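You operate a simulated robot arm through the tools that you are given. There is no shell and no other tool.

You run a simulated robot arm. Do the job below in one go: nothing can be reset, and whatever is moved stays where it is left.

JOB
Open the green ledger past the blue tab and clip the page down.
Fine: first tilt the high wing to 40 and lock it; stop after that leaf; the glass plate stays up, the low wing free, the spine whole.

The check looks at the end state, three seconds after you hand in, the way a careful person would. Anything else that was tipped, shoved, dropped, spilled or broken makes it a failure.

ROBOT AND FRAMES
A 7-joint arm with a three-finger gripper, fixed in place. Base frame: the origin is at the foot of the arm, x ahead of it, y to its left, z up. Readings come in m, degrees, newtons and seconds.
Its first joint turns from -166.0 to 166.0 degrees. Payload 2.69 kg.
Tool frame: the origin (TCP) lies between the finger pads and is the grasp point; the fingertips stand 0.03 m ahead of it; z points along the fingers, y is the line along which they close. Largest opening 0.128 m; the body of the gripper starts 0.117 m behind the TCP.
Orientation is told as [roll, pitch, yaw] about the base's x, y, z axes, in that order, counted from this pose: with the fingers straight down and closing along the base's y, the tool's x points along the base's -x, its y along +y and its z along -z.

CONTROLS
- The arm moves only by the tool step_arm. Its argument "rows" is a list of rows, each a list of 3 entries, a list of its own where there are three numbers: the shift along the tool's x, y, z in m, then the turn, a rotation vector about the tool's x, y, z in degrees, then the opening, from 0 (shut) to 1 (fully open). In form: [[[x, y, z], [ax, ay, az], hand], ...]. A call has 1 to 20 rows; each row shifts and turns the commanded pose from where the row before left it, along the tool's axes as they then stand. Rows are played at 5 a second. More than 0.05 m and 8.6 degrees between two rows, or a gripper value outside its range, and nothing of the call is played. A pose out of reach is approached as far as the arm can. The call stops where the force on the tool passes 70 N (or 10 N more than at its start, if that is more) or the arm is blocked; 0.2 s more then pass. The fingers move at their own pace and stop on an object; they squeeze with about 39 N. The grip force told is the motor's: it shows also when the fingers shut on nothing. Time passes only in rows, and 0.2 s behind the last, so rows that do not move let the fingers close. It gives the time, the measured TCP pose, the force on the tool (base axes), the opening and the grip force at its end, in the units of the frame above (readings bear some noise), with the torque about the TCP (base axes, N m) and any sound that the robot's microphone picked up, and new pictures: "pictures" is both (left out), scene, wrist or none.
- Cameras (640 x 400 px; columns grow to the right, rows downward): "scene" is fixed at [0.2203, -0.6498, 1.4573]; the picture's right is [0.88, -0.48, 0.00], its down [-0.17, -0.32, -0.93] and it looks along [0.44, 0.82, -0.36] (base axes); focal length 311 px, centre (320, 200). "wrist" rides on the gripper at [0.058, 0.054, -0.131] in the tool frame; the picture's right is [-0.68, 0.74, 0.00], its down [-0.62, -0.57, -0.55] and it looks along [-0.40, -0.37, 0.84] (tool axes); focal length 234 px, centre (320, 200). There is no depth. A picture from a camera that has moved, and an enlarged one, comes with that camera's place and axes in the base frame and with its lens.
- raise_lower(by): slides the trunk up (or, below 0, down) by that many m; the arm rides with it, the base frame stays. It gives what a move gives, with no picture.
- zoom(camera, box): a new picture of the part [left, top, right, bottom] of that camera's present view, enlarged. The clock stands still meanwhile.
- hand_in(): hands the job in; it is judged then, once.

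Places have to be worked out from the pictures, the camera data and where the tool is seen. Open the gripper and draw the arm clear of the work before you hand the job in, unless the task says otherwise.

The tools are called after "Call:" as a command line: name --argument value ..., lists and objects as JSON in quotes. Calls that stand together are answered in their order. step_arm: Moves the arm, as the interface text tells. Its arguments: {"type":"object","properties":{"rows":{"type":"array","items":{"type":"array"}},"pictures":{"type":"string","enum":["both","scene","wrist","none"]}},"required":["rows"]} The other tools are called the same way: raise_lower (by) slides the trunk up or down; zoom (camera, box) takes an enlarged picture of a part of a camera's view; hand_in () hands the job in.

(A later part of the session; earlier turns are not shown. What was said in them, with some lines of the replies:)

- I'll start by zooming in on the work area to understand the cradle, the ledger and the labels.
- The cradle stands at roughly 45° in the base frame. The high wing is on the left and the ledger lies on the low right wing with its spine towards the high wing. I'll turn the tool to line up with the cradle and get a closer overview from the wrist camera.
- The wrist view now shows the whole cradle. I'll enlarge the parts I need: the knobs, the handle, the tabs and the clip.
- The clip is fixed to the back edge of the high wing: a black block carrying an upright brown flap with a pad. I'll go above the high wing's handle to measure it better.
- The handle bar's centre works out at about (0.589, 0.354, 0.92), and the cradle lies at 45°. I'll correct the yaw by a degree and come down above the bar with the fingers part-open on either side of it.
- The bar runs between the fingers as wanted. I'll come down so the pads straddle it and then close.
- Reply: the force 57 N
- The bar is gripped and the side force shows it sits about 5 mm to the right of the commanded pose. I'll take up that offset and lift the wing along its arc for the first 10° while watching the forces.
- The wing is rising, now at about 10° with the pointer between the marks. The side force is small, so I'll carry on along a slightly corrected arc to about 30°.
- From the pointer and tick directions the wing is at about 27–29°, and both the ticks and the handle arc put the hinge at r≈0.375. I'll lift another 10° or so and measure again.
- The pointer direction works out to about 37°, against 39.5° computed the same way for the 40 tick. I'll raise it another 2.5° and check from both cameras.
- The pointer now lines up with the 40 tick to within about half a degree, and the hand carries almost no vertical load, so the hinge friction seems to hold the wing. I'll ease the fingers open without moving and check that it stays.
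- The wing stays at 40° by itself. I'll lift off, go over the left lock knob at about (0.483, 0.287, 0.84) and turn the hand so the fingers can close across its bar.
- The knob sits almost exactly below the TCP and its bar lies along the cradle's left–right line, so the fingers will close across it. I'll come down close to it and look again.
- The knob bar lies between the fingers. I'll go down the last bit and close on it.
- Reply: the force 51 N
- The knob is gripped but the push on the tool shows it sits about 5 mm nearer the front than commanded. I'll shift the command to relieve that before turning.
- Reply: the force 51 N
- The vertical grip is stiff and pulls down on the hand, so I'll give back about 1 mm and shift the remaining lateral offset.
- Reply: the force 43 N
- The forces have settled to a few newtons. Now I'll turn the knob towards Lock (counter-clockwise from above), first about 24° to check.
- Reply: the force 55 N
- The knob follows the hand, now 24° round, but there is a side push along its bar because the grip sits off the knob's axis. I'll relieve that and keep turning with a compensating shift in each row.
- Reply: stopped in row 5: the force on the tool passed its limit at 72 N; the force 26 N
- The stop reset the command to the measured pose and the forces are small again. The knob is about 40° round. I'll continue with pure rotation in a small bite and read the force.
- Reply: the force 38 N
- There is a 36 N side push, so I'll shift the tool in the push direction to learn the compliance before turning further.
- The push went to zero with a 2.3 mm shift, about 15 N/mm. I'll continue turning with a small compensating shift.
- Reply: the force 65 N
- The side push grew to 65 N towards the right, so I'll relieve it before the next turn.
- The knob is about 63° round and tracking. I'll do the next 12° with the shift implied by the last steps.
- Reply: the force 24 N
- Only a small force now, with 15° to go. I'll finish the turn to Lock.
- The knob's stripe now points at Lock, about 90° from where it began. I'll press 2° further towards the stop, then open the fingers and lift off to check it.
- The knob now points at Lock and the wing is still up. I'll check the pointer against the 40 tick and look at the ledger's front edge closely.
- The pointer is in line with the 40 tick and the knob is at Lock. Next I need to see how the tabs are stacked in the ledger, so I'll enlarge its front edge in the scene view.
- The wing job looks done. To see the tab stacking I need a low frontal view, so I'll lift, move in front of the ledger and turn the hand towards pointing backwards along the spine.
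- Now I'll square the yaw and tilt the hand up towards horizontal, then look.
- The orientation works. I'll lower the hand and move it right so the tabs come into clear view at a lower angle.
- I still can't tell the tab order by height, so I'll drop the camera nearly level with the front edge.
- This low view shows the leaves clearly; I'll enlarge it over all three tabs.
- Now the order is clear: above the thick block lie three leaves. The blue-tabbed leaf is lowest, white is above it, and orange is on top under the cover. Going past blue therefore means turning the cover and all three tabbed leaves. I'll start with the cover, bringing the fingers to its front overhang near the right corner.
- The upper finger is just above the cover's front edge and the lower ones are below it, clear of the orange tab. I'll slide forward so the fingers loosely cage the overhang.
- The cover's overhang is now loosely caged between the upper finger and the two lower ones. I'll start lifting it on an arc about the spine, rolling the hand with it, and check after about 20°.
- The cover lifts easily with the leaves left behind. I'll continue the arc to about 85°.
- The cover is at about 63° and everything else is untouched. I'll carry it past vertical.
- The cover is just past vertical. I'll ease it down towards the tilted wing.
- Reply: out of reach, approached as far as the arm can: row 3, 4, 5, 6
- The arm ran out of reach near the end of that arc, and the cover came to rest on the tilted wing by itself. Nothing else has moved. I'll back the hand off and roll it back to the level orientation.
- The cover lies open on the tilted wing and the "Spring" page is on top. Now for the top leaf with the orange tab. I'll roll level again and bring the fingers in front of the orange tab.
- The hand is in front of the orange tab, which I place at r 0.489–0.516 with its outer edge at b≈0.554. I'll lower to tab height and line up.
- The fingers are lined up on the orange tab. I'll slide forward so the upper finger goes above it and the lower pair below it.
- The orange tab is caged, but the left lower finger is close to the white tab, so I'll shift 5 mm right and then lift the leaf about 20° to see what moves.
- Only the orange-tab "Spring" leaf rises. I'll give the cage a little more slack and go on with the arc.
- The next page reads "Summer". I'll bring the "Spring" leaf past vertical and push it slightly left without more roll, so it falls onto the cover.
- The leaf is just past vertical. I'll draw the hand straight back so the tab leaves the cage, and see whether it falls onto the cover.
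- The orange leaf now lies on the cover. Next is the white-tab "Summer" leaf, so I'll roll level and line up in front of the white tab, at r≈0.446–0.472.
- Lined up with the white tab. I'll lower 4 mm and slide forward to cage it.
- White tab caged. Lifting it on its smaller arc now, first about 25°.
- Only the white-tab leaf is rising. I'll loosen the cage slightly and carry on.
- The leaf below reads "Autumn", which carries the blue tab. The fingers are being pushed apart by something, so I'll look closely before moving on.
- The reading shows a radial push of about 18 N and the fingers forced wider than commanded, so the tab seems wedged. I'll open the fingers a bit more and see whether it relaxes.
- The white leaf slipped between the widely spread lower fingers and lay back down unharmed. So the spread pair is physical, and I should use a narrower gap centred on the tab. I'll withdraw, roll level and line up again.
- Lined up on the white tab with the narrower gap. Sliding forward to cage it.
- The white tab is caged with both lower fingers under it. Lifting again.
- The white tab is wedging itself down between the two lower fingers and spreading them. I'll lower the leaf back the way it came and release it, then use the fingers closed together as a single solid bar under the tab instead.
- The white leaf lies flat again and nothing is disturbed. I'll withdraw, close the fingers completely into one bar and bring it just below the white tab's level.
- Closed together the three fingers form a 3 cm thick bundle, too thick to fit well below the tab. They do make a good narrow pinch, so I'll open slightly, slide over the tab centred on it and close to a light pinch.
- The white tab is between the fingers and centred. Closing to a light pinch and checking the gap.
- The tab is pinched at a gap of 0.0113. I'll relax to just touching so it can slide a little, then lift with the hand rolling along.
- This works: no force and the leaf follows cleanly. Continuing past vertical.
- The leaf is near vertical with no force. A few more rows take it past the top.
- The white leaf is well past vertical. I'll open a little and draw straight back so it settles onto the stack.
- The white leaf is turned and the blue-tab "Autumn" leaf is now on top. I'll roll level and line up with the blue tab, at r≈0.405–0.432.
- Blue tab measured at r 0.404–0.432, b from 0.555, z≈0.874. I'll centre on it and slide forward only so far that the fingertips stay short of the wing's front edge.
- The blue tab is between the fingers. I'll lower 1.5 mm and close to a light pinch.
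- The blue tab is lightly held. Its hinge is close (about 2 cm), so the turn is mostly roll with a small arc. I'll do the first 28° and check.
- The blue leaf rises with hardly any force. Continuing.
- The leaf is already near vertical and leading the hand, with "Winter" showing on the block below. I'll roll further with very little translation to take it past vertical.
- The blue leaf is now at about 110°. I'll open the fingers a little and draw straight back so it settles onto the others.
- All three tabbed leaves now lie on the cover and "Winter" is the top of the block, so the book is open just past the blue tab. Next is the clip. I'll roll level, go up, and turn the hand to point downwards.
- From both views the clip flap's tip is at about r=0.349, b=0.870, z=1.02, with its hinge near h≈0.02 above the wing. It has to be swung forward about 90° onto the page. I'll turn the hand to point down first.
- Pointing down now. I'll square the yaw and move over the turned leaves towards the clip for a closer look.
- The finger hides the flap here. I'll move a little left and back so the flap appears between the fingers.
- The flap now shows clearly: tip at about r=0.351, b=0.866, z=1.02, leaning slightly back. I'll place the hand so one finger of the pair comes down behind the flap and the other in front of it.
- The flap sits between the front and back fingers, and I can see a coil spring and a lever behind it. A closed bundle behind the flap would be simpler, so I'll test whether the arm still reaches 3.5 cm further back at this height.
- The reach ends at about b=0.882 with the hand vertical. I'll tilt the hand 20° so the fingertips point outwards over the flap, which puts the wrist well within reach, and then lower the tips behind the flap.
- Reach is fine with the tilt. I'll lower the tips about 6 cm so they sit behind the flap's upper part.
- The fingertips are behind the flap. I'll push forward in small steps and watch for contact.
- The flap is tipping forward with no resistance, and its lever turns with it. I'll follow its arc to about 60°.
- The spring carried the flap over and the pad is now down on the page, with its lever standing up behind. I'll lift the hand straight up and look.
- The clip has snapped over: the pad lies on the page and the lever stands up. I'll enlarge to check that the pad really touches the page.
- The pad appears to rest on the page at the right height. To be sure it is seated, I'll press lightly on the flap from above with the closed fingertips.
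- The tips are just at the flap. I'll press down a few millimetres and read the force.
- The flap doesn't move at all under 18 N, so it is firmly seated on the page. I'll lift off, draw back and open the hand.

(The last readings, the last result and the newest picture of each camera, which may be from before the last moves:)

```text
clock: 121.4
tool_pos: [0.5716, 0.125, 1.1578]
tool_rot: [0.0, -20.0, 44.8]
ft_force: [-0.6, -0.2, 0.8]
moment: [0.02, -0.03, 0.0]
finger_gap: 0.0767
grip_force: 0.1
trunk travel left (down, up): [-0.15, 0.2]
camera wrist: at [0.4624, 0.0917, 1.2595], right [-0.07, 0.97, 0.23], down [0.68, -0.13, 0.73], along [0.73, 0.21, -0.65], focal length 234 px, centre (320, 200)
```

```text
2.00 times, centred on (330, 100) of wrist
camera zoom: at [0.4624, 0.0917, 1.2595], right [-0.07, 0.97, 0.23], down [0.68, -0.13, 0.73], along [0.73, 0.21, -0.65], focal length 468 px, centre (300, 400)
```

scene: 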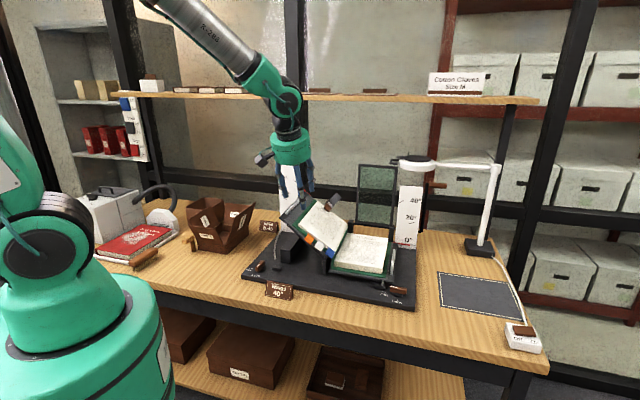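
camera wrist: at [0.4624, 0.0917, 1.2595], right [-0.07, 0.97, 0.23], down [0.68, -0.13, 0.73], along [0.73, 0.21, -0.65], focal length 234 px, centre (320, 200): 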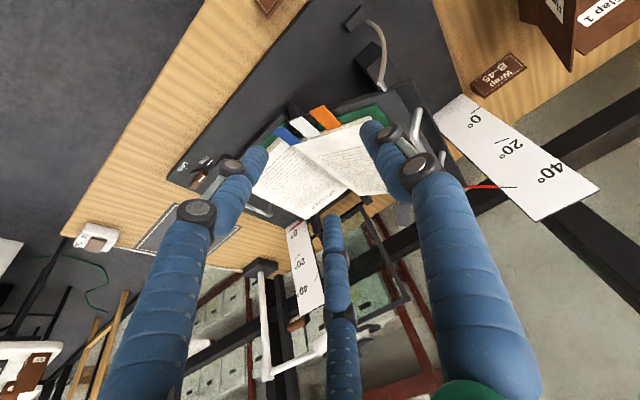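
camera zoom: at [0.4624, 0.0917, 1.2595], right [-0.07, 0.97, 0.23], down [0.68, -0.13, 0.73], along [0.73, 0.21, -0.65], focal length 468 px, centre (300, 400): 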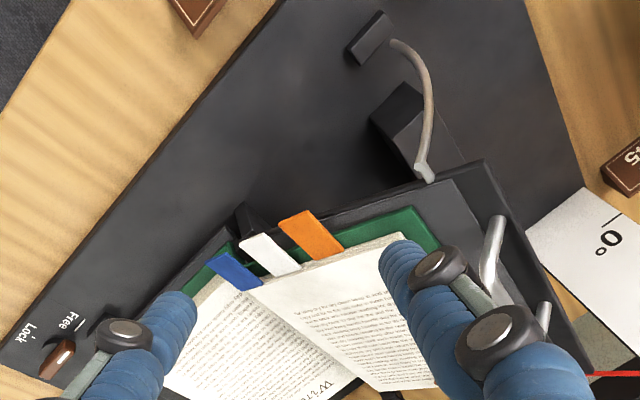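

Everything looks right. I'll raise the arm well clear of the work and then make the final checks.

Call:
step_arm --rows '[[[-0.0137, 0, -0.0376], [0, 6.67, 0], 0.7], [[-0.0092, 0, -0.039], [0, 6.67, 0], 0.8], [[-0.0046, 0, -0.0398], [0, 6.66, 0], 0.9], [[0.02, -0.03, -0.02], [0, 0, 0], 1], [[0.02, -0.035, 0], [0, 0, 0], 1], [[0.01, -0.035, 0], [0, 0, 0], 1], [[0, 0, 0], [0, 0, 0], 1]]'

Call:
zoom --camera "scene" --box '[270, 155, 350, 220]'

Call:
zoom --camera "scene" --box '[235, 240, 425, 315]'

Call:
zoom --camera "scene" --box '[280, 180, 430, 300]'

Call:
zoom --camera "scene" --box '[80, 170, 260, 290]'

```text
clock: 123.0
tool_pos: [0.6066, 0.019, 1.2956]
tool_rot: [0.0, 0.0, 44.8]
ft_force: [0.3, 0.3, -0.2]
moment: [0.02, 0.1, 0.02]
finger_gap: 0.1282
grip_force: 0.1
trunk travel left (down, up): [-0.15, 0.2]
camera wrist: at [0.5273, 0.0149, 1.4259], right [-0.04, 1.0, 0.0], down [0.84, 0.03, 0.55], along [0.55, 0.02, -0.84], focal length 234 px, centre (320, 200)
```

scene: 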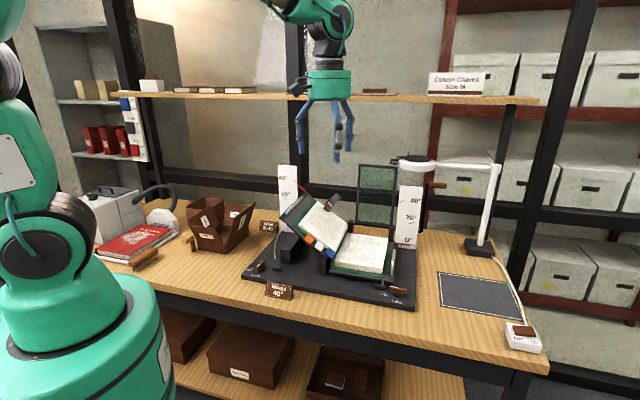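
wrist: 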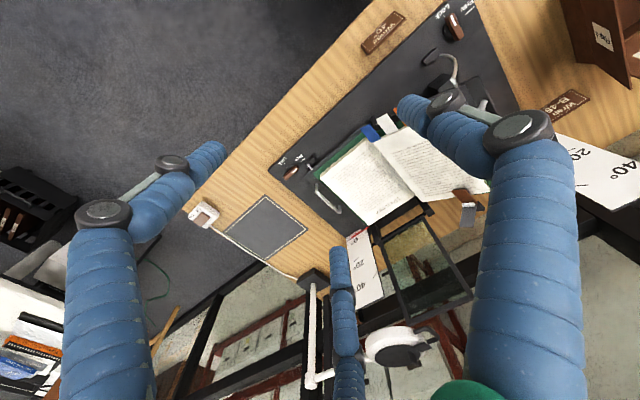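

```text
6.15 times, centred on (310, 188) of scene
camera zoom: at [0.2203, -0.6498, 1.4573], right [0.88, -0.48, 0.0], down [-0.17, -0.32, -0.93], along [0.44, 0.82, -0.36], focal length 1915 px, centre (382, 277)
```

zoom: 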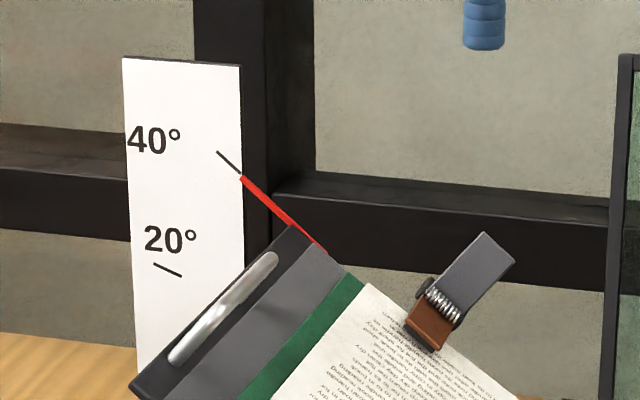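

```text
3.37 times, centred on (330, 278) of scene
camera zoom: at [0.2203, -0.6498, 1.4573], right [0.88, -0.48, 0.0], down [-0.17, -0.32, -0.93], along [0.44, 0.82, -0.36], focal length 1048 px, centre (286, -61)
```

zoom: 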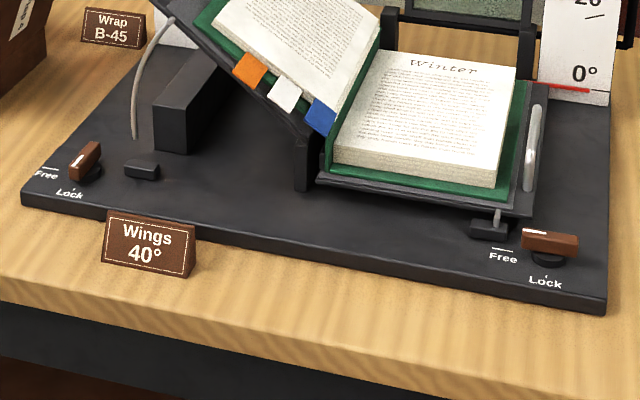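

```text
3.33 times, centred on (355, 240) of scene
camera zoom: at [0.2203, -0.6498, 1.4573], right [0.88, -0.48, 0.0], down [-0.17, -0.32, -0.93], along [0.44, 0.82, -0.36], focal length 1037 px, centre (203, 67)
```

zoom: 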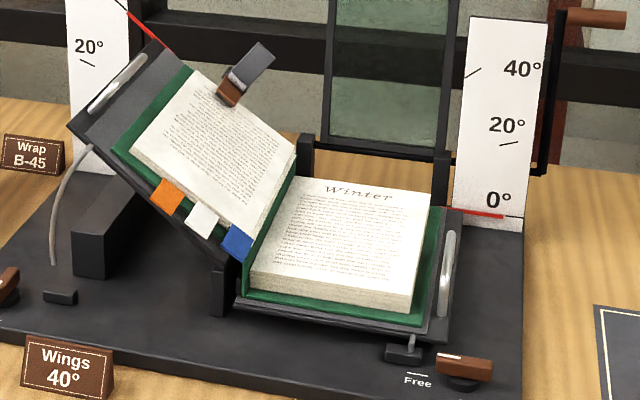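

```text
3.33 times, centred on (170, 230) of scene
camera zoom: at [0.2203, -0.6498, 1.4573], right [0.88, -0.48, 0.0], down [-0.17, -0.32, -0.93], along [0.44, 0.82, -0.36], focal length 1037 px, centre (820, 100)
```

zoom: 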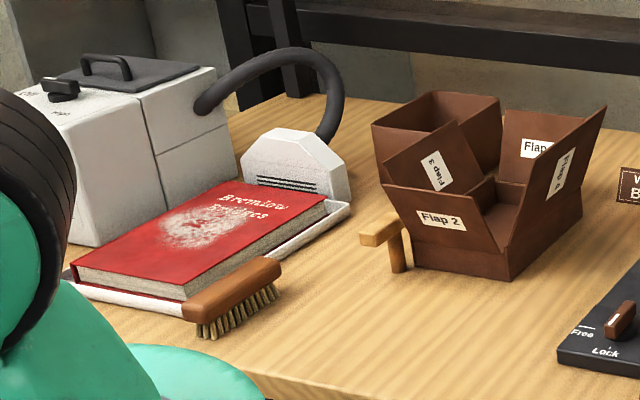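

Final check:
- The pointer lines up with 40 and the left knob is at Lock.
- The low wing is still at 0 and Free, and the glass plate is upright.
- The cover and the orange, white and blue leaves are turned and the clip is seated on the page, with "Winter" left on the block.
- The other things on the table look unchanged, and the hand is open and clear of the work.

I'm handing the job in.

Call:
hand_in

```text
The job is handed in.
```

I've handed the job in. The ledger is open just past the blue tab and the page is clipped down. I don't have the check's result yet.

- **High wing:** it is tilted to 40, with the pointer in line with the 40 mark, and its knob is turned to Lock.
- **Ledger:** the blue tab was on the lowest of three tabbed leaves, so I turned the cover and the orange, white and blue leaves. I stopped there, with the "Winter" page on top of the block.
- **Clip:** it sprang shut on the turned page, and it didn't move when I pressed it with about 18 N.
- **Left as it was:** the glass plate is still up and the low wing is at 0 and Free. In the last pictures the spine looks whole and nothing else on the table has moved.

Two things went less smoothly, neither with visible damage:
- **Cover:** it dropped the last part of the way onto the wing when the arm ran out of reach.
- **White leaf:** it slipped from the fingers and fell back flat once. I also had to lower it and regrip before it turned.

The hand is open and the arm is clear of the work.
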